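You operate a simulated robot arm through the tools that you are given. There is no shell and no other tool. Be economical: measure what you need, move in short steps, check, and stop when the job is done.

The job below is to be done with a simulated two-armed robot. You get a single attempt, and the scene is never put back.

Task
Wrap the coil on the stand in film, then stick on the label that the job card names.
Fine: film arm down and orange lever at FREE to wrap; arm up and lever at HOLD again; the label goes on top of the film. Where these are worked on the way, their far stop is far enough and under half their travel is too little: film arm.

The check looks at the end state, three seconds after you hand in, the way a careful person would. Anything else that was tipped, shoved, dropped, spilled or broken makes it a failure.

Robot
Two 7-joint arms with fingered hands on one trunk, on a base that drives. Base frame: it is fixed to the floor where the robot stands at the start and does not move with it; the origin is under the middle of the robot, x ahead of it, y to its left, z up. Readings come in m, rad, newtons and seconds.
The left shoulder is at the start at [0.07, 0.157, 1.114], the right one opposite. With the tool pointing down near the work surface each hand reaches from about 0.3 to 0.9 m from the robot's upright axis, wherever it stands, measured 20 degrees to its own side. Places, roughly: film arm [0.8, 0, 1]; orange lever of the wrap stand [0.4, 0.1, 0.8]; white latch of the roll holder [0.8, -0.2, 0.8]. Payload 5 kg a hand.
The TCP of each hand is the grasp point between the finger pads, 0.031 m short of the fingertips. In the tool frame z runs along the fingers and y along their closing line. The gripper opens to 0.156 m. The gripper's body begins 0.088 m behind the TCP. The gripper is a hand of 4 fingers: y runs from the thumb to the fingers, the wrist lies at [0, 0, -0.249] in the tool frame.
Orientation is that of the tool frame in the base frame, as [roll, pitch, yaw] about the fixed x, y, z axes, in that order (R = Rz(yaw) Ry(pitch) Rx(roll)). With the fingers straight down and closing along the base's y, the tool's x points along the base's -x, its y along +y and its z along -z.

Tools
- The arms move only by the tool step_arm. It takes "left_plan", "right_plan" or both (then of equal length, played together; a hand with none holds still); each is a list of rows, each a list of 6 numbers: the shift along the tool's x, y, z in m, then the turn, a rotation vector about the tool's x, y, z in rad. In form: [[tx, ty, tz, wx, wy, wz], ...]. A call has 1 to 12 rows; each row is the pose to reach, as a shift and turn from the pose commanded when the call began, along the tool's axes at that moment. A row lasts 0.2 s, in which the tool goes at most 0.05 m and 0.15 rad; a call with a longer step from one row to the next is refused whole. Where a pose cannot be reached the arm comes as near as it can. A force on the tool above 90 N (or 10 N above the force at the start of the call, whichever is more), or a blocked arm, ends the call early, and 0.2 s more pass. In this call time passes only in rows, and 0.2 s behind the last. The reply holds the time, the measured pose of the TCP, the force on the tool along the base axes, the opening and the grip force, in the units named above and with some noise, with the torque about the TCP (base axes, N m) and any sound that the robot's microphone picked up.
- Cameras (640 x 400 px; columns grow to the right, rows downward): "scene" is now at [0.1371, -0.0055, 1.3407]; the picture's right is [-0.05, -1.00, 0.00], its down [-0.62, 0.03, -0.78] and it looks along [0.78, -0.04, -0.62] (base axes); focal length 270 px, centre (320, 200). "left" rides on the left gripper at [-0.072, 0.002, -0.111] in its tool frame; the picture's right is [-0.02, -1.00, 0.00], its down [0.84, -0.02, -0.54] and it looks along [0.54, -0.01, 0.84] (tool axes); focal length 234 px, centre (320, 200). "right" rides on the right gripper at [0.072, 0.002, -0.111] in its tool frame; the picture's right is [-0.02, 1.00, 0.00], its down [-0.84, -0.02, -0.54] and it looks along [-0.54, -0.01, 0.84] (tool axes); focal length 234 px, centre (320, 200). There is no depth. A picture from a camera that has moved, and an enlarged one, comes with that camera's place and axes in the base frame and with its lens.
- snapshot(camera): a new picture of that camera. It takes no simulated time.
- slide_trunk(by): slides the trunk up (or, below 0, down) by that many m; the arms and the scene camera ride with it, the base frame stays. It gives what a move gives, with no picture.
- roll_base(legs): drives the robot by 1 to 6 legs, each [ahead, turn to the left] in m and rad, along the robot's own axes; the way and the turn of a leg run together, so that a leg with both is an arc; at most 1.5 m and 3.142 rad a leg. The arms and the cameras ride along, it lands a little off, and it stops where it bumps. It gives what a move gives.
- set_fingers(finger1, finger2, finger3, thumb_bend, hand): sets how far each is bent, from 0 (flat) to 1 (curled in); at 0.3 the hand is open as for a grip, at 0.7 the pads meet at the TCP. One left out holds its place. A second passes; each finger stops where it meets its share of the squeeze, and holds until it gets a number again. It is the only way to open and close the hand. It gives what a move gives, with no picture; readings hold the bend of each and the force on the fingers (four entries, about 0 where the hand has none), thumb and palm.
- turn_head(pan, tilt): turns the head with the scene camera to pan (to the left, within 1.501 rad either way) and tilt (down, from -0.506 to 1.204), counted from straight ahead of the robot. It gives what a move gives.
- inspect(camera, box): a new picture of the part [left, top, right, bottom] of that camera's present view, enlarged. It takes no simulated time.
- hand_in(): hands the job in; it is judged then, once.

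Work in short steps. Places have to be worked out from the pictures, the camera data and where the tool is seen: move nearer, look again, correct. Check each grasp and each placing, and mend what went wrong. You have 120 turns and 92 pictures in all, those below and enlarged ones among them. Open the grippers and draw the arms clear of the work before you hand the job in, unless the task says otherwise; then end with one line.

The tools are called as name(argument=value, ...) on one line, values as JSON. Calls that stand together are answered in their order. step_arm: Moves the arms, as the interface text tells. Its arguments: {"type":"object","properties":{"left_plan":{"type":"array"},"right_plan":{"type":"array"}},"required":[]} The other tools are called the same way: slide_trunk (by) slides the trunk up or down; set_fingers (finger1, finger2, finger3, thumb_bend, hand) moves the fingers one by one; roll_base (legs) drives the base; turn_head (pan, tilt) turns the head that bears the scene camera; snapshot (camera) takes a picture; inspect (camera, box) takes an enlarged picture of a part of a camera's view; hand_in () hands the job in.

At the start:

```text
time: 0.0
left_position: [0.6206, 0.3315, 1.154]
left_orientation: [3.141, 0.0, -3.141]
left_ft_force: [0.2, 0.9, -0.8]
left_wrist_torque: [0.01, -0.02, -0.04]
left_width: 0.1561
left_grasp_force: 0.0
left_shape: jaw
left_bend: [0.3, 0.3, 0.3, 0.3]
left_finger forces: [0.0, 0.0, 0.1, 0.0, 0.1, 0.0]
right_position: [0.5041, -0.1755, 1.1672]
right_orientation: [-3.141, -0.001, 3.141]
right_ft_force: [-0.4, -0.3, 0.6]
right_wrist_torque: [0.0, 0.02, 0.02]
right_width: 0.1556
right_grasp_force: 0.0
right_shape: jaw
right_bend: [0.3, 0.3, 0.3, 0.3]
right_finger forces: [0.1, 0.0, 0.0, 0.0, 0.0, 0.0]
trunk travel left (down, up): [-0.5, 0.44]
robot x, y, heading: [0.005, 0.0009, 0.002]
head pan, tilt: [-0.047, 0.668]
```

scene: 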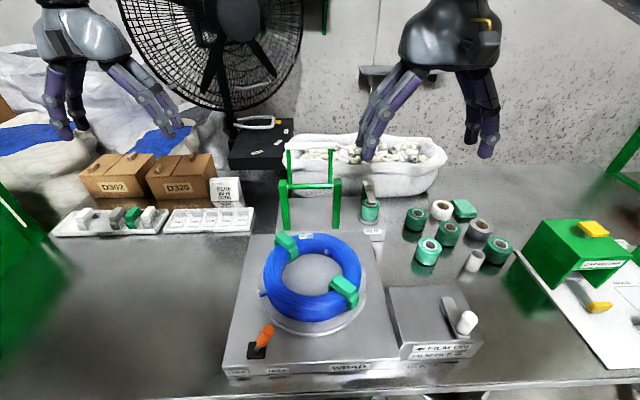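
right: 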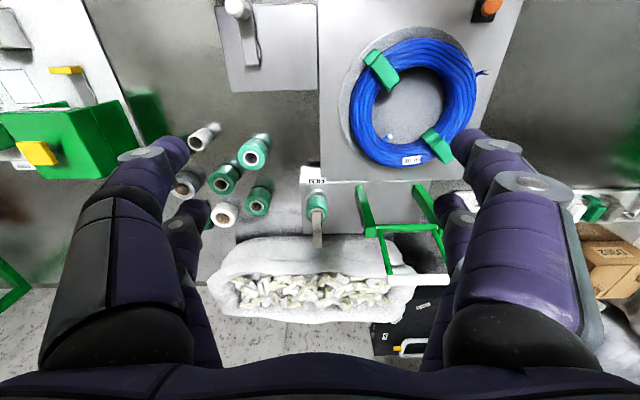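
left: 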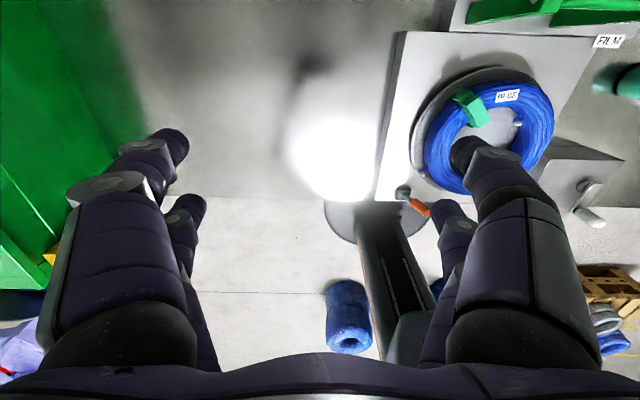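

I start by looking closely at the stand, the labels and the station on the right.

inspect(camera="scene", box=[220, 220, 500, 395])

inspect(camera="scene", box=[480, 190, 640, 380])

inspect(camera="scene", box=[270, 130, 510, 280])

inspect(camera="scene", box=[40, 140, 280, 250])

```text
2.29 times, centred on (360, 308) of scene
camera zoom: at [0.1371, -0.0055, 1.3407], right [-0.05, -1.0, 0.0], down [-0.62, 0.03, -0.78], along [0.78, -0.04, -0.62], focal length 618 px, centre (229, -46)
```

zoom: 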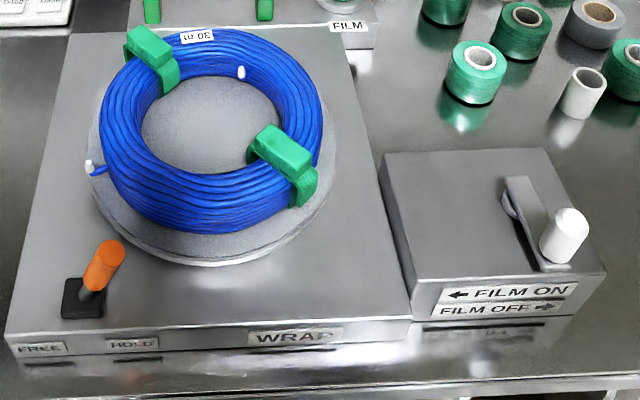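

```text
2.11 times, centred on (560, 285) of scene
camera zoom: at [0.1371, -0.0055, 1.3407], right [-0.05, -1.0, 0.0], down [-0.62, 0.03, -0.78], along [0.78, -0.04, -0.62], focal length 569 px, centre (-185, 21)
```

zoom: 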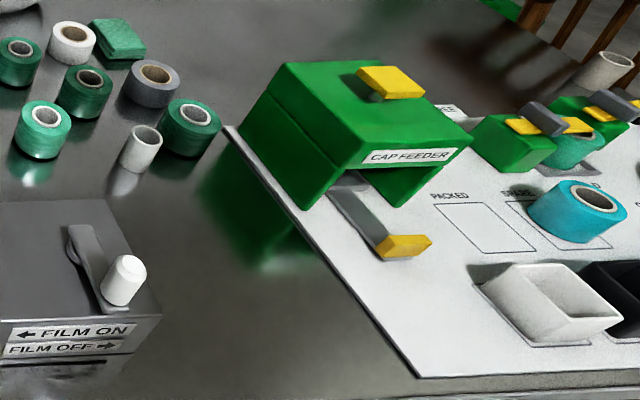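

```text
2.67 times, centred on (390, 205) of scene
camera zoom: at [0.1371, -0.0055, 1.3407], right [-0.05, -1.0, 0.0], down [-0.62, 0.03, -0.78], along [0.78, -0.04, -0.62], focal length 721 px, centre (133, 187)
```

zoom: 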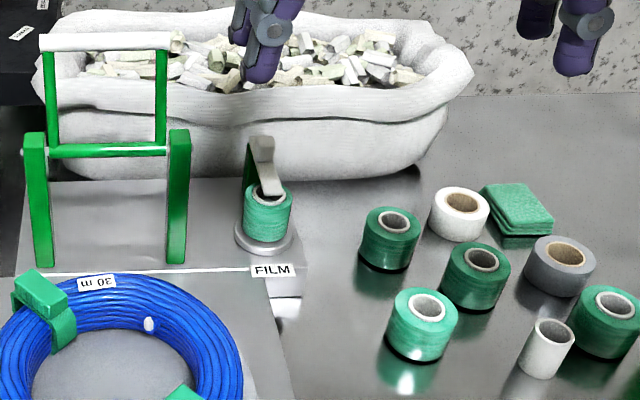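

```text
2.67 times, centred on (160, 195) of scene
camera zoom: at [0.1371, -0.0055, 1.3407], right [-0.05, -1.0, 0.0], down [-0.62, 0.03, -0.78], along [0.78, -0.04, -0.62], focal length 721 px, centre (747, 213)
```

zoom: 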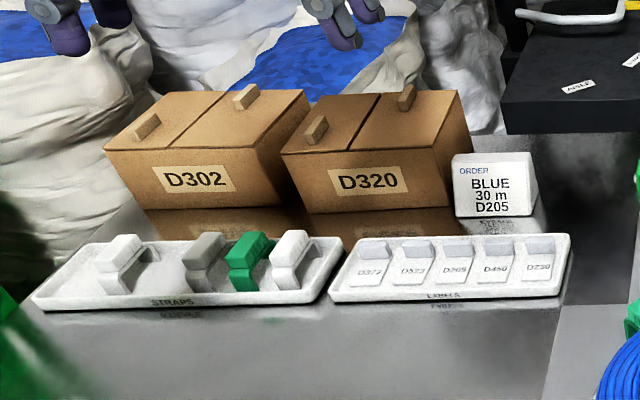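

The card says BLUE 30 m D205. I look closer at the crank, the roll holder, and the labels.

inspect(camera="scene", box=[380, 270, 500, 370])

inspect(camera="scene", box=[335, 170, 415, 250])

inspect(camera="scene", box=[160, 195, 260, 245])

inspect(camera="right", box=[180, 0, 500, 260])

```text
4.00 times, centred on (440, 320) of scene
camera zoom: at [0.1371, -0.0055, 1.3407], right [-0.05, -1.0, 0.0], down [-0.62, 0.03, -0.78], along [0.78, -0.04, -0.62], focal length 1081 px, centre (-160, -280)
```

zoom: 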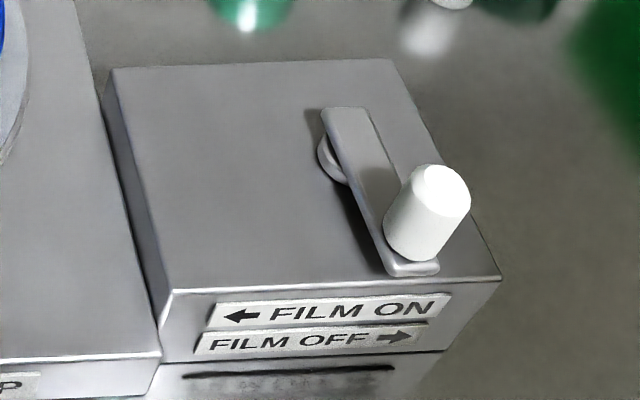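

```text
5.00 times, centred on (375, 210) of scene
camera zoom: at [0.1371, -0.0055, 1.3407], right [-0.05, -1.0, 0.0], down [-0.62, 0.03, -0.78], along [0.78, -0.04, -0.62], focal length 1351 px, centre (45, 150)
```

zoom: 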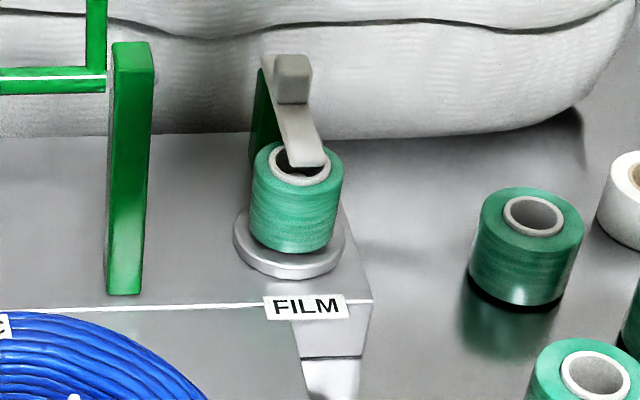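

```text
6.40 times, centred on (210, 220) of scene
camera zoom: at [0.1371, -0.0055, 1.3407], right [-0.05, -1.0, 0.0], down [-0.62, 0.03, -0.78], along [0.78, -0.04, -0.62], focal length 1729 px, centre (1024, 72)
```

zoom: 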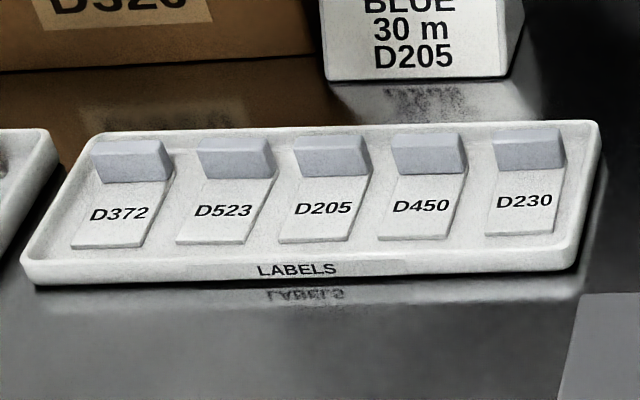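

```text
1.54 times, centred on (340, 130) of right
camera zoom: at [0.432, -0.1758, 1.2791], right [0.02, 1.0, 0.0], down [0.84, -0.02, 0.54], along [0.54, -0.01, -0.84], focal length 360 px, centre (289, 308)
```

zoom: 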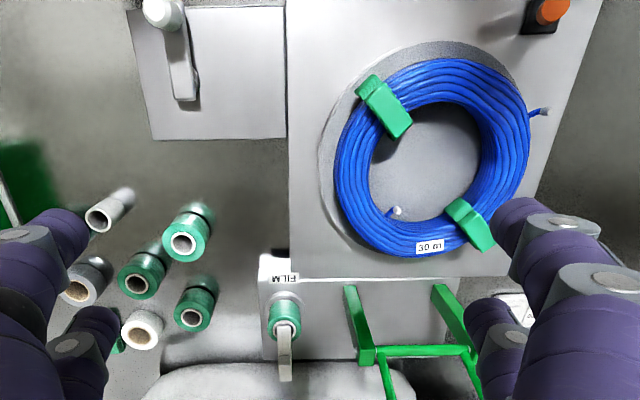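

D205 is the third label in its tray. First I bring the right hand over the film-arm handle (about [0.77, -0.01, 1.01]), turning it so the fingers close along x.

step_arm(right_plan=[[-0.024, 0.015, 0, 0, 0, 0.1428], [-0.048, 0.03, 0, 0, 0, 0.2856], [-0.072, 0.045, 0, 0, 0, 0.4284], [-0.097, 0.06, 0, 0, 0, 0.5712], [-0.121, 0.075, 0, 0, 0, 0.714], [-0.145, 0.09, 0, 0, 0, 0.8568], [-0.169, 0.105, 0, 0, 0, 0.9996], [-0.193, 0.12, 0, 0, 0, 1.1424], [-0.217, 0.135, 0, 0, 0, 1.2852], [-0.241, 0.15, 0, 0, 0, 1.428], [-0.266, 0.165, 0, 0, 0, 1.5708]])

snapshot(camera="scene")

snapshot(camera="right")

```text
time: 2.4
left_position: [0.6207, 0.3324, 1.1535]
left_orientation: [-3.139, -0.001, -3.139]
left_ft_force: [0.0, -0.2, 0.1]
left_wrist_torque: [0.02, -0.02, 0.0]
left_width: 0.1562
left_grasp_force: 0.0
left_shape: jaw
left_bend: [0.3, 0.3, 0.3, 0.3]
left_finger forces: [0.0, 0.0, 0.0, 0.0, 0.0, 0.0]
right_position: [0.7596, -0.0148, 1.1637]
right_orientation: [3.14, 0.002, 1.569]
right_ft_force: [-0.2, 1.5, -0.6]
right_wrist_torque: [-0.05, -0.04, -0.06]
right_width: 0.1561
right_grasp_force: 0.0
right_shape: jaw
right_bend: [0.3, 0.3, 0.3, 0.3]
right_finger forces: [0.1, 0.1, 0.1, 0.1, 0.0, 0.0]
right hand out of reach, approached as far as the arm can: row 11
trunk travel left (down, up): [-0.5, 0.44]
robot x, y, heading: [-0.0009, -0.0025, 0.001]
head pan, tilt: [-0.047, 0.668]
```

```text
80 pictures are left
camera scene: at [0.1374, -0.0037, 1.3407], right [-0.05, -1.0, 0.0], down [-0.62, 0.03, -0.78], along [0.78, -0.04, -0.62], focal length 270 px, centre (320, 200)
```

scene: 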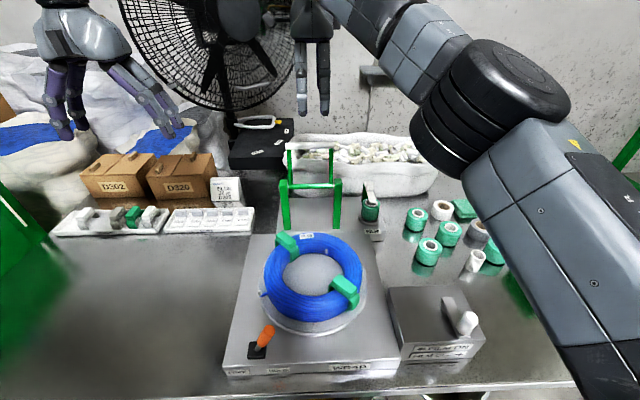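

```text
79 pictures are left
camera right: at [0.7606, 0.057, 1.2755], right [1.0, -0.02, 0.0], down [-0.02, -0.84, 0.55], along [-0.01, -0.55, -0.84], focal length 234 px, centre (320, 200)
```

right: 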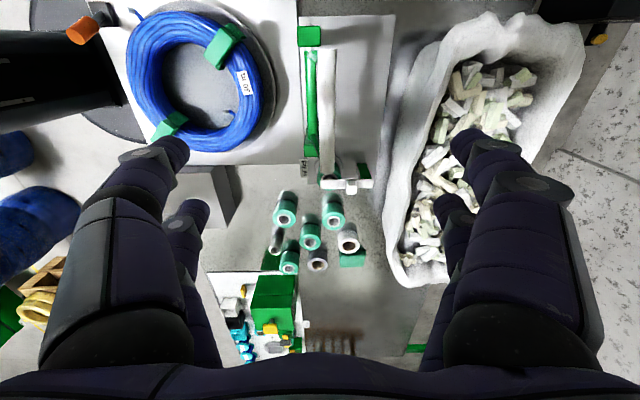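

The bar lies near x 0.768, y -0.006, z 1.01, between the open fingers. I descend to put it at the grasp point.

step_arm(right_plan=[[0.002, 0.002, 0.04, 0, 0, 0], [0.005, 0.004, 0.08, 0, 0, 0], [0.008, 0.006, 0.12, 0, 0, 0], [0.008, 0.008, 0.148, 0, 0, 0]])

snapshot(camera="scene")

snapshot(camera="right")

```text
time: 3.4
left_position: [0.6219, 0.3315, 1.154]
left_orientation: [3.141, -0.002, -3.141]
left_ft_force: [0.2, 1.1, 1.0]
left_wrist_torque: [-0.02, 0.03, 0.01]
left_width: 0.1558
left_grasp_force: 0.1
left_shape: jaw
left_bend: [0.3, 0.3, 0.3, 0.3]
left_finger forces: [0.0, 0.1, 0.0, 0.1, 0.1, 0.0]
right_position: [0.7688, -0.0087, 1.0165]
right_orientation: [3.141, 0.0, 1.572]
right_ft_force: [0.0, -0.9, -0.7]
right_wrist_torque: [0.0, 0.02, -0.01]
right_width: 0.1559
right_grasp_force: 0.1
right_shape: jaw
right_bend: [0.3, 0.3, 0.3, 0.3]
right_finger forces: [0.0, 0.1, 0.0, 0.0, 0.1, 0.1]
trunk travel left (down, up): [-0.5, 0.44]
robot x, y, heading: [0.0027, -0.0003, 0.001]
head pan, tilt: [-0.047, 0.668]
```

```text
78 pictures are left
camera scene: at [0.138, -0.0051, 1.3407], right [-0.05, -1.0, 0.0], down [-0.62, 0.03, -0.78], along [0.78, -0.04, -0.62], focal length 270 px, centre (320, 200)
```

scene: 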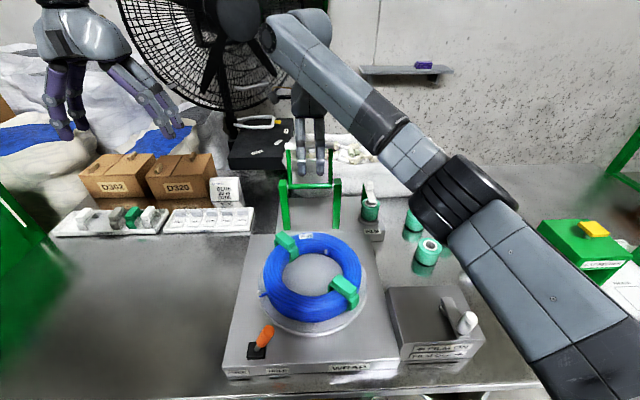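

```text
77 pictures are left
camera right: at [0.7691, 0.0632, 1.1276], right [1.0, -0.02, 0.0], down [-0.02, -0.84, 0.54], along [-0.01, -0.54, -0.84], focal length 234 px, centre (320, 200)
```

right: 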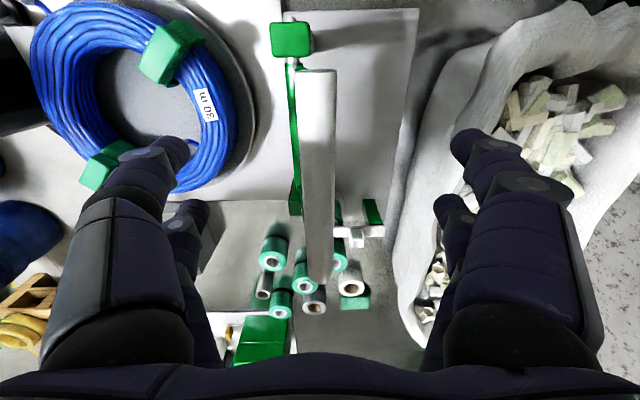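

The bar is centred between the fingers. I close on it.

set_fingers(hand="right", finger1=0.68, finger2=0.68, finger3=0.68, thumb_bend=0.68)

snapshot(camera="right")

```text
time: 4.4
left_position: [0.6211, 0.3308, 1.1548]
left_orientation: [-3.14, -0.001, 3.141]
left_ft_force: [0.8, -0.3, 0.3]
left_wrist_torque: [0.01, -0.01, 0.01]
left_width: 0.1557
left_grasp_force: 0.0
left_shape: jaw
left_bend: [0.3, 0.3, 0.3, 0.3]
left_finger forces: [0.0, 0.0, 0.0, 0.0, 0.0, 0.0]
right_position: [0.7669, -0.0078, 1.0164]
right_orientation: [-3.141, -0.001, 1.572]
right_ft_force: [0.3, 0.1, 0.7]
right_wrist_torque: [0.0, 0.01, 0.02]
right_width: 0.0123
right_grasp_force: 0.1
right_shape: fingers
right_bend: [0.68, 0.68, 0.68, 0.68]
right_finger forces: [0.0, 0.1, 0.0, 0.1, 0.0, 0.0]
trunk travel left (down, up): [-0.5, 0.44]
robot x, y, heading: [-0.0023, 0.0013, 0.0]
head pan, tilt: [-0.047, 0.668]
```

```text
76 pictures are left
camera right: at [0.7685, 0.0631, 1.128], right [1.0, -0.02, 0.0], down [-0.02, -0.84, 0.54], along [-0.01, -0.54, -0.84], focal length 234 px, centre (320, 200)
```

right: 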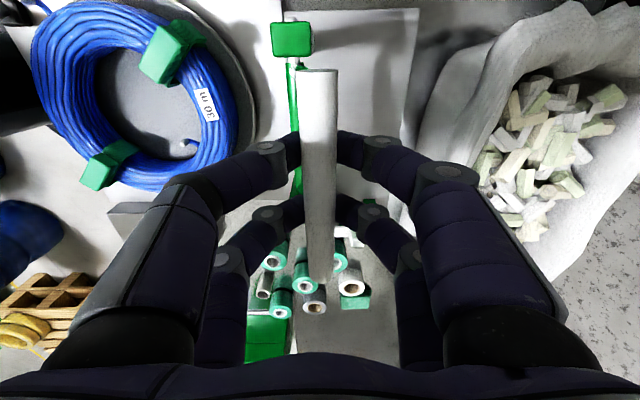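

The pads closed just around or under the bar with no force. I squeeze further to see whether it is held.

set_fingers(hand="right", finger1=0.74, finger2=0.74, finger3=0.74, thumb_bend=0.74)

inspect(camera="scene", box=[260, 90, 380, 230])

```text
time: 5.4
left_position: [0.6197, 0.3318, 1.1543]
left_orientation: [3.141, -0.001, -3.141]
left_ft_force: [-0.5, -1.1, -0.8]
left_wrist_torque: [-0.04, 0.02, -0.02]
left_width: 0.156
left_grasp_force: 0.1
left_shape: jaw
left_bend: [0.3, 0.3, 0.3, 0.3]
left_finger forces: [0.0, 0.0, 0.0, 0.1, 0.0, 0.1]
right_position: [0.7677, -0.0086, 1.0163]
right_orientation: [3.142, -0.001, 1.571]
right_ft_force: [-1.2, 0.2, 0.0]
right_wrist_torque: [0.0, 0.0, 0.01]
right_width: 0.0002
right_grasp_force: 0.0
right_shape: fingers
right_bend: [0.72, 0.73, 0.73, 0.72]
right_finger forces: [0.0, 0.0, 0.1, 0.1, 0.0, 0.0]
trunk travel left (down, up): [-0.5, 0.44]
robot x, y, heading: [-0.0028, 0.0043, 0.0]
head pan, tilt: [-0.047, 0.668]
```

```text
2.86 times, centred on (320, 160) of scene
camera zoom: at [0.1372, -0.0053, 1.3407], right [-0.05, -1.0, 0.0], down [-0.62, 0.03, -0.78], along [0.78, -0.04, -0.62], focal length 772 px, centre (320, 314)
```

zoom: 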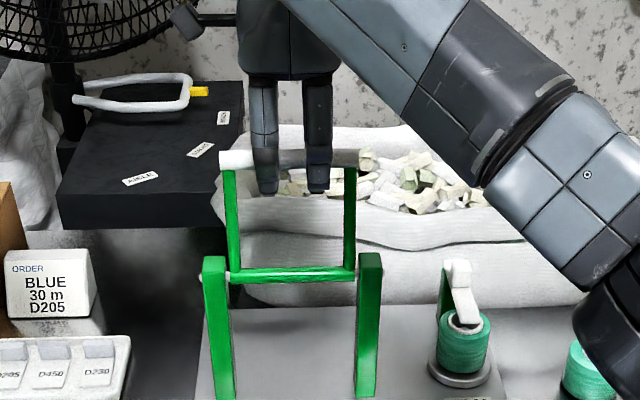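

The bar is caged slightly above the pads. I open a bit, rise 18 mm and grip it properly.

set_fingers(hand="right", finger1=0.5, finger2=0.5, finger3=0.5, thumb_bend=0.5)

step_arm(right_plan=[[0, 0, -0.018, 0, 0, 0]])

set_fingers(hand="right", finger1=0.74, finger2=0.74, finger3=0.74, thumb_bend=0.74)

```text
time: 6.4
left_position: [0.6211, 0.3316, 1.1532]
left_orientation: [-3.141, 0.001, 3.141]
left_ft_force: [0.0, -0.1, 0.1]
left_wrist_torque: [0.0, 0.04, -0.01]
left_width: 0.1561
left_grasp_force: 0.0
left_shape: jaw
left_bend: [0.3, 0.3, 0.3, 0.3]
left_finger forces: [0.1, 0.0, 0.0, 0.0, 0.0, 0.0]
right_position: [0.7667, -0.0089, 1.0171]
right_orientation: [3.141, 0.001, 1.571]
right_ft_force: [0.4, 1.4, -0.4]
right_wrist_torque: [0.0, 0.02, -0.01]
right_width: 0.0802
right_grasp_force: 0.1
right_shape: fingers
right_bend: [0.5, 0.5, 0.5, 0.5]
right_finger forces: [0.1, 0.0, 0.0, 0.0, 0.0, 0.0]
trunk travel left (down, up): [-0.5, 0.44]
robot x, y, heading: [-0.0003, -0.0009, 0.004]
head pan, tilt: [-0.047, 0.668]
```

```text
time: 6.8
left_position: [0.6201, 0.3311, 1.1551]
left_orientation: [3.141, 0.0, -3.139]
left_ft_force: [0.7, -0.5, 0.1]
left_wrist_torque: [0.06, -0.04, -0.03]
left_width: 0.1556
left_grasp_force: 0.1
left_shape: jaw
left_bend: [0.3, 0.3, 0.3, 0.3]
left_finger forces: [0.0, 0.0, 0.1, 0.0, 0.0, 0.0]
right_position: [0.767, -0.0087, 1.0347]
right_orientation: [3.141, 0.0, 1.57]
right_ft_force: [0.3, -0.1, 0.8]
right_wrist_torque: [0.07, -0.04, -0.02]
right_width: 0.0804
right_grasp_force: 0.1
right_shape: fingers
right_bend: [0.5, 0.5, 0.5, 0.5]
right_finger forces: [0.0, 0.0, 0.1, 0.1, 0.0, 0.0]
trunk travel left (down, up): [-0.5, 0.44]
robot x, y, heading: [0.0032, 0.0005, 0.002]
head pan, tilt: [-0.047, 0.668]
```

```text
time: 7.8
left_position: [0.6213, 0.3316, 1.153]
left_orientation: [3.141, -0.002, 3.141]
left_ft_force: [-1.0, -0.8, 0.0]
left_wrist_torque: [0.02, -0.01, 0.0]
left_width: 0.1557
left_grasp_force: 0.1
left_shape: jaw
left_bend: [0.3, 0.3, 0.3, 0.3]
left_finger forces: [0.1, 0.0, 0.0, 0.1, 0.1, 0.0]
right_position: [0.7677, -0.0085, 1.0327]
right_orientation: [-3.138, 0.0, 1.571]
right_ft_force: [-7.3, 0.4, -17.5]
right_wrist_torque: [0.05, 0.19, 0.06]
right_width: 0.013
right_grasp_force: 18.0
right_shape: fingers
right_bend: [0.71, 0.71, 0.71, 0.68]
right_finger forces: [7.8, 7.6, 8.8, 0.1, 11.5, 0.1]
trunk travel left (down, up): [-0.5, 0.44]
robot x, y, heading: [0.0009, -0.0013, -0.0]
head pan, tilt: [-0.047, 0.668]
```

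The bar is gripped. From the views the pivot is near [0.746, 0.905] with radius 0.13, so I follow the arc toward the coil in part and check.

step_arm(right_plan=[[0, -0.017, -0.001, 0, 0, 0], [0, -0.0335, -0.0015, 0, 0, 0], [0, -0.05, 0.002, 0, 0, 0], [0, -0.067, 0.006, 0, 0, 0]])

snapshot(camera="scene")

snapshot(camera="left")

```text
time: 8.8
left_position: [0.6255, 0.3318, 1.1518]
left_orientation: [-3.139, -0.003, -3.14]
left_ft_force: [-0.3, -0.4, -0.5]
left_wrist_torque: [0.01, -0.01, 0.03]
left_width: 0.1561
left_grasp_force: 0.0
left_shape: jaw
left_bend: [0.3, 0.3, 0.3, 0.3]
left_finger forces: [0.0, 0.0, 0.1, 0.1, 0.0, 0.0]
right_position: [0.7029, -0.0089, 1.0258]
right_orientation: [-3.138, 0.003, 1.571]
right_ft_force: [11.0, 0.9, -21.5]
right_wrist_torque: [-0.06, -0.46, 0.06]
right_width: 0.0124
right_grasp_force: 18.1
right_shape: fingers
right_bend: [0.72, 0.72, 0.67, 0.68]
right_finger forces: [8.4, 8.3, 8.3, 0.0, 11.0, 0.1]
trunk travel left (down, up): [-0.5, 0.44]
robot x, y, heading: [-0.0001, -0.0023, 0.004]
head pan, tilt: [-0.047, 0.668]
```

```text
74 pictures are left
camera scene: at [0.1416, -0.0053, 1.3401], right [-0.05, -1.0, 0.0], down [-0.62, 0.03, -0.78], along [0.78, -0.04, -0.62], focal length 270 px, centre (320, 200)
```

scene: 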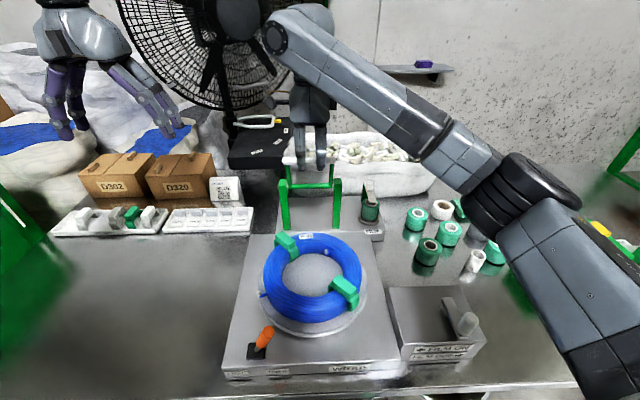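

```text
73 pictures are left
camera left: at [0.6964, 0.3339, 1.2635], right [0.03, -1.0, 0.0], down [-0.84, -0.02, 0.55], along [-0.55, -0.01, -0.84], focal length 234 px, centre (320, 200)
```

left: 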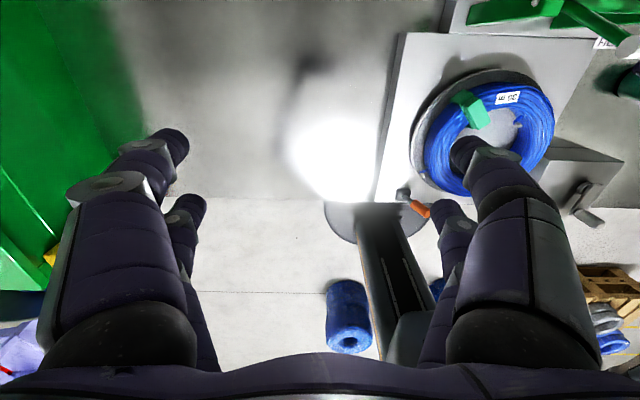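

The arm is following. I go on along the arc down toward the coil.

step_arm(right_plan=[[0, -0.016, 0.007, 0, 0, 0], [0, -0.031, 0.016, 0, 0, 0], [0, -0.045, 0.027, 0, 0, 0], [0, -0.056, 0.039, 0, 0, 0], [0, -0.066, 0.053, 0, 0, 0], [0, -0.075, 0.068, 0, 0, 0]])

snapshot(camera="scene")

```text
time: 10.2
left_position: [0.6225, 0.3325, 1.153]
left_orientation: [3.141, -0.001, -3.14]
left_ft_force: [0.6, -0.4, -0.4]
left_wrist_torque: [0.02, -0.02, 0.02]
left_width: 0.1559
left_grasp_force: 0.0
left_shape: jaw
left_bend: [0.3, 0.3, 0.3, 0.3]
left_finger forces: [0.0, 0.1, 0.0, 0.0, 0.0, 0.1]
right_position: [0.6269, -0.0074, 0.9599]
right_orientation: [-3.141, 0.001, 1.572]
right_ft_force: [13.7, 1.7, -4.9]
right_wrist_torque: [0.01, -0.31, 0.03]
right_width: 0.0157
right_grasp_force: 12.1
right_shape: fingers
right_bend: [0.59, 0.59, 0.72, 0.72]
right_finger forces: [9.2, 9.3, 1.9, 0.1, 3.3, 0.0]
trunk travel left (down, up): [-0.5, 0.44]
robot x, y, heading: [-0.0014, 0.0014, -0.004]
head pan, tilt: [-0.047, 0.668]
```

```text
72 pictures are left
camera scene: at [0.1398, -0.0051, 1.3405], right [-0.05, -1.0, 0.0], down [-0.62, 0.03, -0.78], along [0.78, -0.04, -0.62], focal length 270 px, centre (320, 200)
```

scene: 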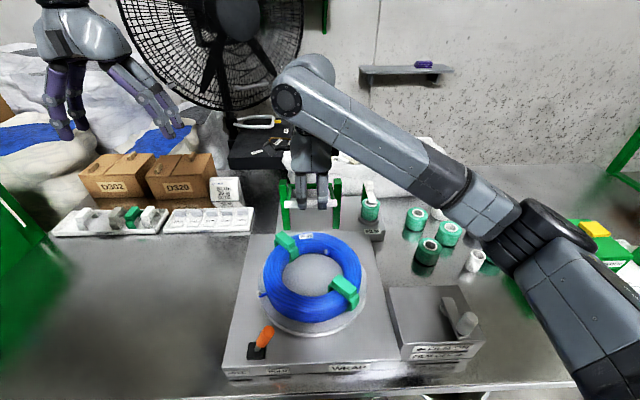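

I zoom in to see how the bar lies in the hand.

inspect(camera="scene", box=[270, 150, 380, 250])

snapshot(camera="right")

```text
4.00 times, centred on (325, 200) of scene
camera zoom: at [0.1398, -0.0051, 1.3405], right [-0.05, -1.0, 0.0], down [-0.62, 0.03, -0.78], along [0.78, -0.04, -0.62], focal length 1081 px, centre (300, 200)
```

zoom: 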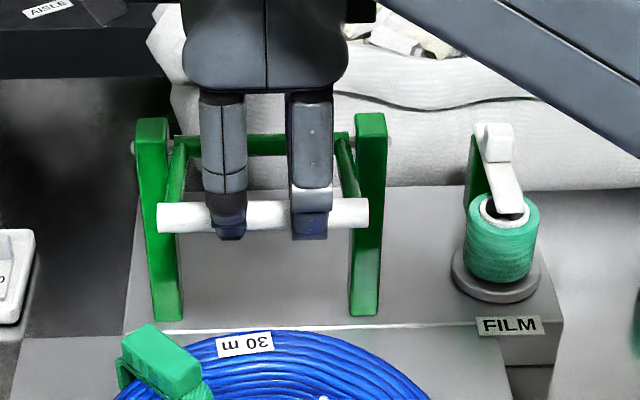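

```text
70 pictures are left
camera right: at [0.6288, 0.063, 1.0716], right [1.0, -0.02, 0.0], down [-0.02, -0.84, 0.54], along [-0.01, -0.54, -0.84], focal length 234 px, centre (320, 200)
```

right: 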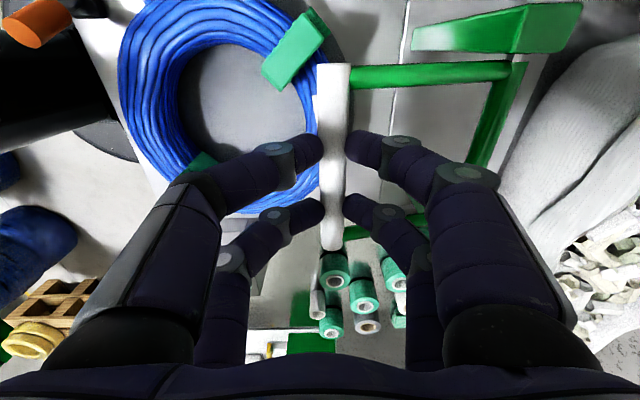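

The bar is still held, about 0.635, 0.96. I continue downward until it meets the stop.

step_arm(right_plan=[[0, 0.002, 0.016, 0, 0, 0], [0, -0.001, 0.033, 0, 0, 0], [0, -0.002, 0.048, 0, 0, 0], [0, -0.001, 0.062, 0, 0, 0]])

inspect(camera="scene", box=[240, 160, 400, 280])

```text
time: 11.2
left_position: [0.6247, 0.3329, 1.1504]
left_orientation: [-3.141, -0.005, 3.14]
left_ft_force: [0.9, -0.2, 0.0]
left_wrist_torque: [-0.03, 0.08, -0.02]
left_width: 0.1556
left_grasp_force: 0.0
left_shape: jaw
left_bend: [0.3, 0.3, 0.3, 0.3]
left_finger forces: [0.1, 0.1, 0.1, 0.0, 0.0, 0.2]
right_position: [0.6263, -0.008, 0.8932]
right_orientation: [-3.131, 0.003, 1.573]
right_ft_force: [0.6, 1.1, -0.4]
right_wrist_torque: [0.03, 0.07, 0.0]
right_width: 0.0005
right_grasp_force: 0.0
right_shape: fingers
right_bend: [0.72, 0.73, 0.73, 0.74]
right_finger forces: [0.1, 0.0, 0.0, 0.1, 0.1, 0.0]
trunk travel left (down, up): [-0.5, 0.44]
robot x, y, heading: [-0.0016, -0.0016, 0.001]
head pan, tilt: [-0.047, 0.668]
```

```text
3.33 times, centred on (320, 220) of scene
camera zoom: at [0.1413, -0.0048, 1.3395], right [-0.05, -1.0, 0.0], down [-0.62, 0.03, -0.78], along [0.78, -0.04, -0.62], focal length 901 px, centre (320, 133)
```

zoom: 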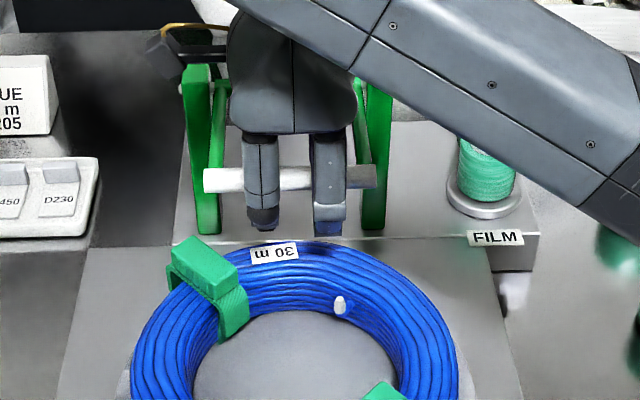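

The pads slid below the bar as the arm reached about horizontal. To test whether it is at its stop, I regrip at bar height and press down gently.

set_fingers(hand="right", finger1=0.5, finger2=0.5, finger3=0.5, thumb_bend=0.5)

step_arm(right_plan=[[0, 0, -0.03, 0, 0, 0]])

snapshot(camera="right")

set_fingers(hand="right", finger1=0.74, finger2=0.74, finger3=0.74, thumb_bend=0.74)

step_arm(right_plan=[[0, 0, 0.012, 0, 0, 0], [0, 0.0, 0.024, 0, 0, 0]])

inspect(camera="scene", box=[240, 160, 400, 280])

```text
time: 12.2
left_position: [0.6206, 0.3325, 1.1532]
left_orientation: [3.141, 0.0, -3.139]
left_ft_force: [-0.8, -0.5, 0.2]
left_wrist_torque: [-0.02, 0.04, 0.02]
left_width: 0.1559
left_grasp_force: 0.0
left_shape: jaw
left_bend: [0.3, 0.3, 0.3, 0.3]
left_finger forces: [0.0, 0.0, 0.0, 0.0, 0.1, 0.1]
right_position: [0.6251, -0.0078, 0.8984]
right_orientation: [-3.141, 0.001, 1.57]
right_ft_force: [-0.4, 0.0, 0.4]
right_wrist_torque: [0.03, 0.02, -0.01]
right_width: 0.0803
right_grasp_force: 0.1
right_shape: fingers
right_bend: [0.5, 0.5, 0.5, 0.5]
right_finger forces: [0.0, 0.1, 0.1, 0.0, 0.0, 0.0]
trunk travel left (down, up): [-0.5, 0.44]
robot x, y, heading: [-0.0025, -0.0045, -0.004]
head pan, tilt: [-0.047, 0.668]
```

```text
time: 12.6
left_position: [0.6191, 0.3313, 1.1546]
left_orientation: [3.141, 0.002, -3.14]
left_ft_force: [0.6, -0.7, -0.5]
left_wrist_torque: [0.01, -0.02, 0.01]
left_width: 0.1559
left_grasp_force: 0.0
left_shape: jaw
left_bend: [0.3, 0.3, 0.3, 0.3]
left_finger forces: [0.0, 0.1, 0.1, 0.1, 0.0, 0.0]
right_position: [0.6239, -0.0081, 0.9291]
right_orientation: [-3.141, 0.003, 1.571]
right_ft_force: [-0.3, 0.6, 0.0]
right_wrist_torque: [-0.01, 0.0, -0.01]
right_width: 0.0804
right_grasp_force: 0.0
right_shape: fingers
right_bend: [0.5, 0.5, 0.5, 0.5]
right_finger forces: [0.1, 0.0, 0.1, 0.0, 0.0, 0.0]
trunk travel left (down, up): [-0.5, 0.44]
robot x, y, heading: [0.002, 0.001, 0.001]
head pan, tilt: [-0.047, 0.668]
```

```text
68 pictures are left
camera right: at [0.6252, 0.0625, 1.0403], right [1.0, -0.02, 0.0], down [-0.02, -0.84, 0.55], along [-0.01, -0.55, -0.84], focal length 234 px, centre (320, 200)
```

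right: 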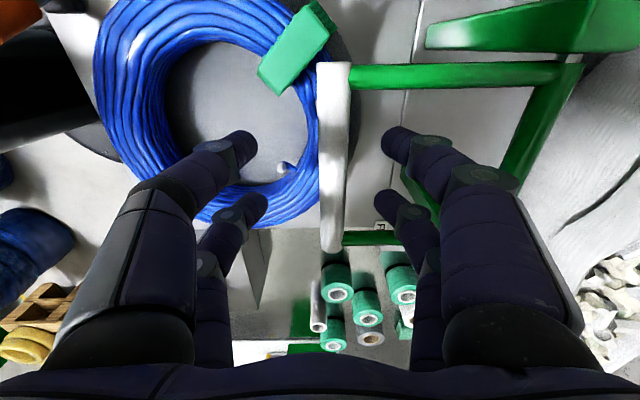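

```text
time: 13.6
left_position: [0.622, 0.3319, 1.1541]
left_orientation: [-3.14, 0.0, 3.141]
left_ft_force: [0.7, -0.3, 0.9]
left_wrist_torque: [-0.01, 0.04, 0.0]
left_width: 0.1557
left_grasp_force: 0.0
left_shape: jaw
left_bend: [0.3, 0.3, 0.3, 0.3]
left_finger forces: [0.0, 0.0, 0.1, 0.0, 0.0, 0.1]
right_position: [0.6258, -0.0095, 0.9284]
right_orientation: [-3.141, 0.0, 1.57]
right_ft_force: [11.7, -1.1, -0.1]
right_wrist_torque: [0.03, -0.3, 0.06]
right_width: 0.0169
right_grasp_force: 16.3
right_shape: fingers
right_bend: [0.63, 0.63, 0.72, 0.71]
right_finger forces: [10.6, 10.5, 4.1, 0.0, 7.4, 0.1]
trunk travel left (down, up): [-0.5, 0.44]
robot x, y, heading: [0.0013, 0.0006, 0.003]
head pan, tilt: [-0.047, 0.668]
```

```text
time: 14.2
left_position: [0.6208, 0.3322, 1.154]
left_orientation: [3.141, 0.001, -3.139]
left_ft_force: [-0.3, -0.4, 0.0]
left_wrist_torque: [0.01, 0.02, 0.0]
left_width: 0.1559
left_grasp_force: 0.1
left_shape: jaw
left_bend: [0.3, 0.3, 0.3, 0.3]
left_finger forces: [0.0, 0.1, 0.1, 0.0, 0.0, 0.1]
right_position: [0.6234, -0.0072, 0.9027]
right_orientation: [-3.138, 0.001, 1.572]
right_ft_force: [0.2, 0.9, -0.6]
right_wrist_torque: [0.0, 0.0, 0.01]
right_width: 0.0002
right_grasp_force: 0.0
right_shape: fingers
right_bend: [0.69, 0.69, 0.74, 0.73]
right_finger forces: [0.0, 0.0, 0.0, 0.0, 0.0, 0.1]
trunk travel left (down, up): [-0.5, 0.44]
robot x, y, heading: [-0.0013, 0.0001, 0.001]
head pan, tilt: [-0.047, 0.668]
```

```text
3.33 times, centred on (320, 220) of scene
camera zoom: at [0.1374, -0.0051, 1.3406], right [-0.05, -1.0, 0.0], down [-0.62, 0.03, -0.78], along [0.78, -0.04, -0.62], focal length 901 px, centre (320, 133)
```

zoom: 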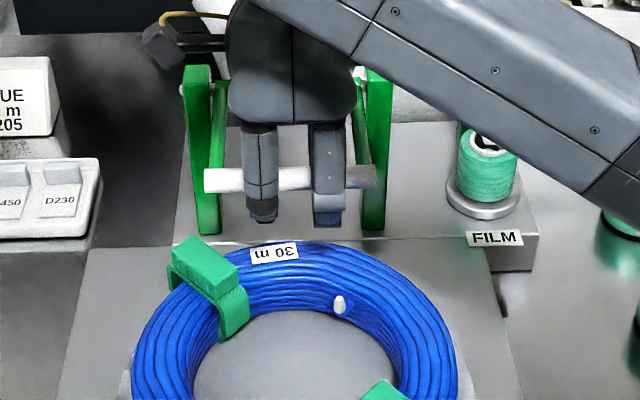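

The bar does not go further, so the arm is at its stop, about horizontal over the coil. I release it, rise, and view.

set_fingers(hand="right", finger1=0.45, finger2=0.45, finger3=0.45, thumb_bend=0.45)

step_arm(right_plan=[[0, 0, -0.04, 0, 0, 0], [0, 0, -0.08, 0, 0, 0], [0, 0, -0.12, 0, 0, 0], [-0.03, -0.03, -0.14, 0, 0, 0], [-0.06, -0.06, -0.14, 0, 0, 0], [-0.09, -0.09, -0.14, 0, 0, 0], [-0.12, -0.12, -0.14, 0, 0, 0], [-0.15, -0.15, -0.14, 0, 0, 0], [-0.18, -0.18, -0.14, 0, 0, 0], [-0.21, -0.21, -0.14, 0, 0, 0], [-0.24, -0.24, -0.14, 0, 0, 0], [-0.27, -0.25, -0.14, 0, 0, 0]])

snapshot(camera="scene")

snapshot(camera="right")

```text
time: 15.2
left_position: [0.6202, 0.3312, 1.1543]
left_orientation: [-3.141, 0.0, -3.141]
left_ft_force: [1.0, 1.0, -0.5]
left_wrist_torque: [-0.03, 0.0, 0.03]
left_width: 0.1563
left_grasp_force: 0.1
left_shape: jaw
left_bend: [0.3, 0.3, 0.3, 0.3]
left_finger forces: [0.1, 0.1, 0.0, 0.0, 0.1, 0.1]
right_position: [0.6253, -0.0078, 0.9057]
right_orientation: [-3.141, 0.002, 1.572]
right_ft_force: [0.2, 0.0, 0.4]
right_wrist_torque: [0.0, -0.05, 0.01]
right_width: 0.1005
right_grasp_force: 0.0
right_shape: fingers
right_bend: [0.45, 0.45, 0.45, 0.45]
right_finger forces: [0.0, 0.0, 0.0, 0.1, 0.0, 0.0]
trunk travel left (down, up): [-0.5, 0.44]
robot x, y, heading: [0.0017, -0.0001, -0.0]
head pan, tilt: [-0.047, 0.668]
```

```text
time: 17.8
left_position: [0.6187, 0.3302, 1.1567]
left_orientation: [-3.14, 0.003, 3.141]
left_ft_force: [-0.6, -0.1, 1.2]
left_wrist_torque: [0.01, -0.06, -0.02]
left_width: 0.1559
left_grasp_force: 0.0
left_shape: jaw
left_bend: [0.3, 0.3, 0.3, 0.3]
left_finger forces: [0.0, 0.0, 0.0, 0.0, 0.1, 0.0]
right_position: [0.3786, -0.2635, 1.0409]
right_orientation: [-3.127, -0.094, 1.535]
right_ft_force: [0.4, -0.8, 0.3]
right_wrist_torque: [0.01, 0.01, -0.01]
right_width: 0.101
right_grasp_force: 0.2
right_shape: fingers
right_bend: [0.45, 0.45, 0.45, 0.45]
right_finger forces: [0.0, 0.0, 0.1, 0.0, 0.0, 0.1]
right hand out of reach, approached as far as the arm can: row 11, 12
trunk travel left (down, up): [-0.5, 0.44]
robot x, y, heading: [-0.0024, -0.0013, -0.004]
head pan, tilt: [-0.047, 0.668]
```

```text
66 pictures are left
camera scene: at [0.1354, -0.0065, 1.3409], right [-0.05, -1.0, 0.0], down [-0.62, 0.03, -0.79], along [0.78, -0.04, -0.62], focal length 270 px, centre (320, 200)
```

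scene: 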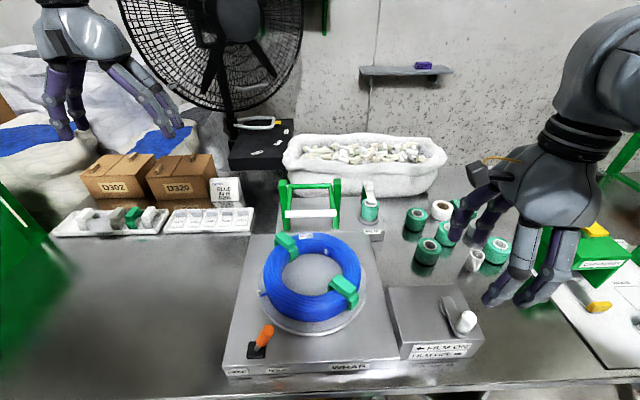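

```text
65 pictures are left
camera right: at [0.3847, -0.2038, 1.1586], right [1.0, -0.06, -0.02], down [-0.05, -0.89, 0.46], along [-0.04, -0.46, -0.89], focal length 234 px, centre (320, 200)
```

right: 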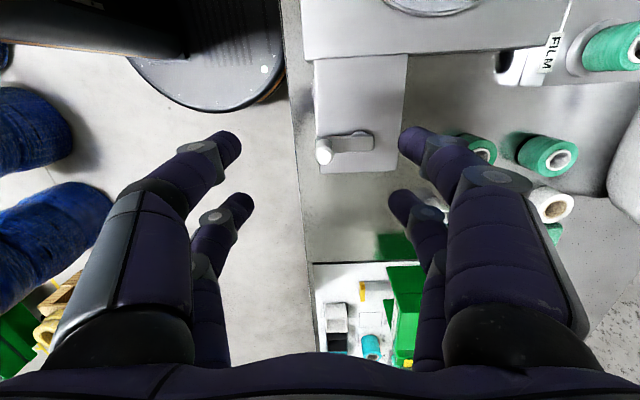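

The wrist is awkward with this yaw near the body. I turn the hand back to close along y while staying above the crank knob.

step_arm(right_plan=[[0, 0, 0, 0, 0, -0.1428], [0, 0, 0, 0, 0, -0.2856], [0, 0, 0, 0, 0, -0.4284], [0, 0, 0, 0, 0, -0.5712], [0, 0, 0, 0, 0, -0.714], [0, 0, 0, 0, 0, -0.8568], [0, 0, 0, 0, 0, -0.9996], [0, 0, 0, 0, 0, -1.1424], [0, 0, 0, 0, 0, -1.2852], [0, 0, 0, 0, 0, -1.428], [0, 0, 0, 0, 0, -1.5708]])

snapshot(camera="right")

```text
time: 20.2
left_position: [0.6194, 0.3301, 1.1559]
left_orientation: [-3.14, 0.0, -3.141]
left_ft_force: [-0.5, 0.5, -0.4]
left_wrist_torque: [0.0, 0.03, 0.03]
left_width: 0.1558
left_grasp_force: 0.1
left_shape: jaw
left_bend: [0.3, 0.3, 0.3, 0.3]
left_finger forces: [0.1, 0.0, 0.0, 0.0, 0.0, 0.0]
right_position: [0.3788, -0.2798, 1.0473]
right_orientation: [-3.141, -0.003, -3.14]
right_ft_force: [1.4, 0.2, -0.6]
right_wrist_torque: [0.03, -0.02, 0.01]
right_width: 0.1008
right_grasp_force: 0.1
right_shape: fingers
right_bend: [0.45, 0.45, 0.45, 0.45]
right_finger forces: [0.0, 0.0, 0.0, 0.0, 0.0, 0.1]
right hand out of reach, approached as far as the arm can: row 1, 2, 3, 4, 5, 6, 7, 8, 9, 10, 11
trunk travel left (down, up): [-0.5, 0.44]
robot x, y, heading: [0.0002, 0.0004, -0.0]
head pan, tilt: [-0.047, 0.668]
```

```text
64 pictures are left
camera right: at [0.3067, -0.2782, 1.1592], right [0.02, 1.0, 0.0], down [0.84, -0.02, 0.54], along [0.54, -0.01, -0.84], focal length 234 px, centre (320, 200)
```

right: 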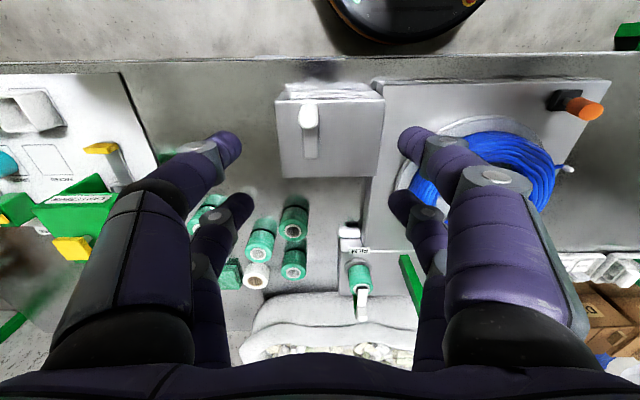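

The knob is at about [0.374, -0.293, 0.845] and the crank axis near [0.435, -0.294]. Now the left hand goes over the orange lever (tip near [0.385, 0.081, 0.83]).

step_arm(left_plan=[[0.026, -0.03, 0, 0, 0, 0], [0.052, -0.06, 0.0, 0, 0, 0], [0.078, -0.09, 0.0, 0, 0, 0], [0.104, -0.12, 0.02, 0, 0, 0], [0.13, -0.15, 0.04, 0, 0, 0], [0.156, -0.18, 0.06, 0, 0, 0], [0.182, -0.21, 0.08, 0, 0, 0], [0.208, -0.235, 0.105, 0, 0, 0], [0.235, -0.25, 0.13, 0, 0, 0]])

snapshot(camera="left")

snapshot(camera="scene")

```text
time: 22.2
left_position: [0.385, 0.0816, 1.0255]
left_orientation: [-3.141, -0.001, -3.139]
left_ft_force: [-0.5, -0.5, -0.1]
left_wrist_torque: [0.0, 0.0, 0.0]
left_width: 0.1557
left_grasp_force: 0.2
left_shape: jaw
left_bend: [0.3, 0.3, 0.3, 0.3]
left_finger forces: [0.0, 0.0, 0.0, 0.1, 0.0, 0.0]
right_position: [0.379, -0.2794, 1.0481]
right_orientation: [-3.14, -0.004, -3.141]
right_ft_force: [-0.3, 0.0, 0.4]
right_wrist_torque: [0.04, -0.01, 0.01]
right_width: 0.1008
right_grasp_force: 0.1
right_shape: fingers
right_bend: [0.45, 0.45, 0.45, 0.45]
right_finger forces: [0.1, 0.1, 0.0, 0.1, 0.0, 0.0]
trunk travel left (down, up): [-0.5, 0.44]
robot x, y, heading: [-0.0014, 0.0001, -0.002]
head pan, tilt: [-0.047, 0.668]
```

```text
63 pictures are left
camera left: at [0.4558, 0.0836, 1.1365], right [0.03, -1.0, 0.0], down [-0.84, -0.02, 0.54], along [-0.54, -0.01, -0.84], focal length 234 px, centre (320, 200)
```

left: 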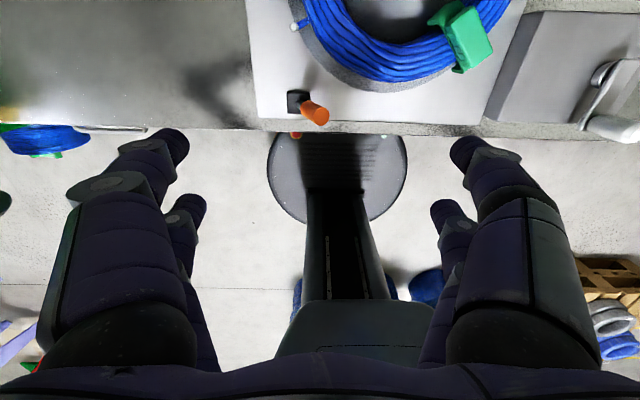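

```text
62 pictures are left
camera scene: at [0.1368, -0.0058, 1.3408], right [-0.05, -1.0, 0.0], down [-0.62, 0.03, -0.78], along [0.78, -0.04, -0.62], focal length 270 px, centre (320, 200)
```

scene: 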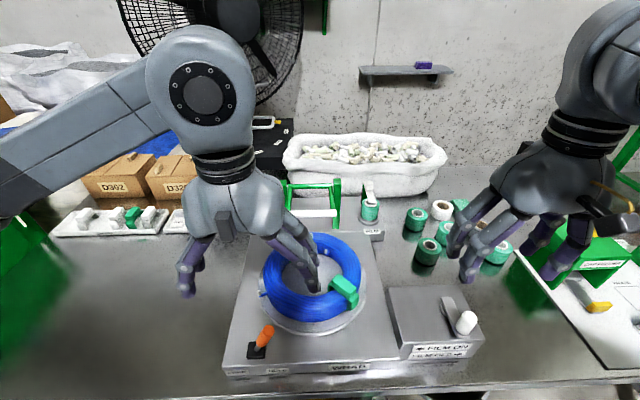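

The lever leans toward -y (HOLD): base y≈0.114, tip y≈0.083. I make a fist with the left hand and lower it on the lever's right side at y≈0.03.

set_fingers(hand="left", finger1=0.7, finger2=0.7, finger3=0.7, thumb_bend=0.7)

step_arm(left_plan=[[0.01, -0.03, 0.02, 0, 0, 0], [0.01, -0.052, 0.05, 0, 0, 0], [0.01, -0.052, 0.09, 0, 0, 0], [0.01, -0.052, 0.13, 0, 0, 0], [0.01, -0.052, 0.165, 0, 0, 0], [0.01, -0.052, 0.19, 0, 0, 0]])

snapshot(camera="left")

inspect(camera="scene", box=[210, 230, 410, 390])

```text
time: 23.2
left_position: [0.3847, 0.083, 1.0237]
left_orientation: [3.141, 0.001, -3.141]
left_ft_force: [0.5, -0.6, -0.2]
left_wrist_torque: [-0.03, 0.01, -0.01]
left_width: 0.0049
left_grasp_force: 0.0
left_shape: fingers
left_bend: [0.7, 0.7, 0.7, 0.7]
left_finger forces: [0.1, 0.0, 0.0, 0.0, 0.0, 0.0]
right_position: [0.3784, -0.2792, 1.0475]
right_orientation: [3.141, -0.003, 3.14]
right_ft_force: [0.2, 0.5, -0.3]
right_wrist_torque: [0.02, 0.01, 0.01]
right_width: 0.1009
right_grasp_force: 0.1
right_shape: fingers
right_bend: [0.45, 0.45, 0.45, 0.45]
right_finger forces: [0.0, 0.1, 0.1, 0.1, 0.0, 0.0]
trunk travel left (down, up): [-0.5, 0.44]
robot x, y, heading: [0.0042, -0.0023, -0.006]
head pan, tilt: [-0.047, 0.668]
```

```text
time: 24.6
left_position: [0.3762, 0.0296, 0.8348]
left_orientation: [-3.14, 0.0, -3.141]
left_ft_force: [0.3, -0.4, 0.6]
left_wrist_torque: [0.02, -0.02, 0.0]
left_width: 0.004
left_grasp_force: 0.2
left_shape: fingers
left_bend: [0.7, 0.7, 0.7, 0.7]
left_finger forces: [0.3, 0.0, 0.1, 0.0, 0.0, 0.0]
right_position: [0.3785, -0.2781, 1.0475]
right_orientation: [3.141, -0.003, -3.141]
right_ft_force: [0.4, 0.3, -0.8]
right_wrist_torque: [0.0, 0.0, 0.01]
right_width: 0.1007
right_grasp_force: 0.1
right_shape: fingers
right_bend: [0.45, 0.45, 0.45, 0.45]
right_finger forces: [0.1, 0.0, 0.0, 0.0, 0.0, 0.0]
trunk travel left (down, up): [-0.5, 0.44]
robot x, y, heading: [-0.0021, -0.0025, 0.001]
head pan, tilt: [-0.047, 0.668]
```

```text
61 pictures are left
camera left: at [0.4482, 0.0316, 0.9461], right [0.02, -1.0, 0.0], down [-0.84, -0.02, 0.54], along [-0.54, -0.01, -0.84], focal length 234 px, centre (320, 200)
```

left: 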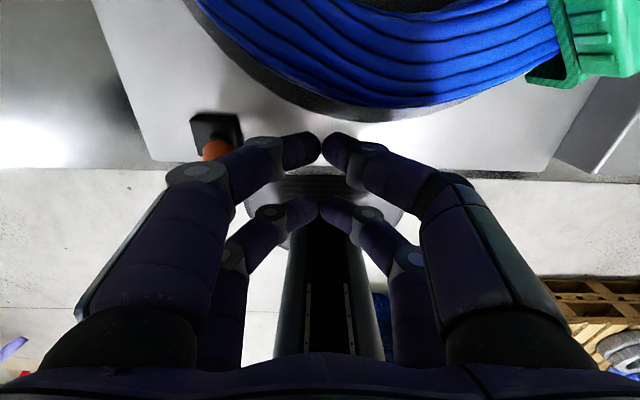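

```text
2.50 times, centred on (310, 310) of scene
camera zoom: at [0.1373, -0.0058, 1.3408], right [-0.05, -1.0, 0.0], down [-0.62, 0.03, -0.78], along [0.78, -0.04, -0.62], focal length 676 px, centre (345, -75)
```

zoom: 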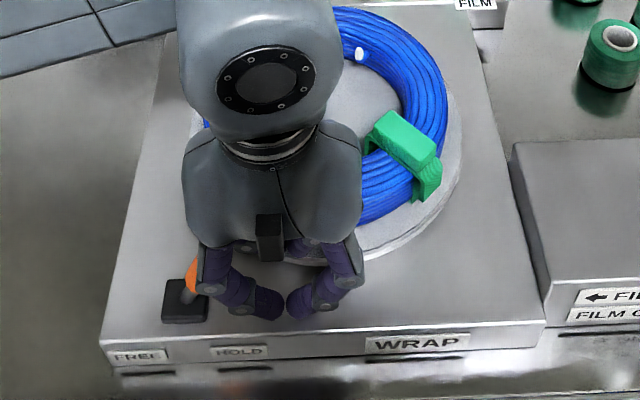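

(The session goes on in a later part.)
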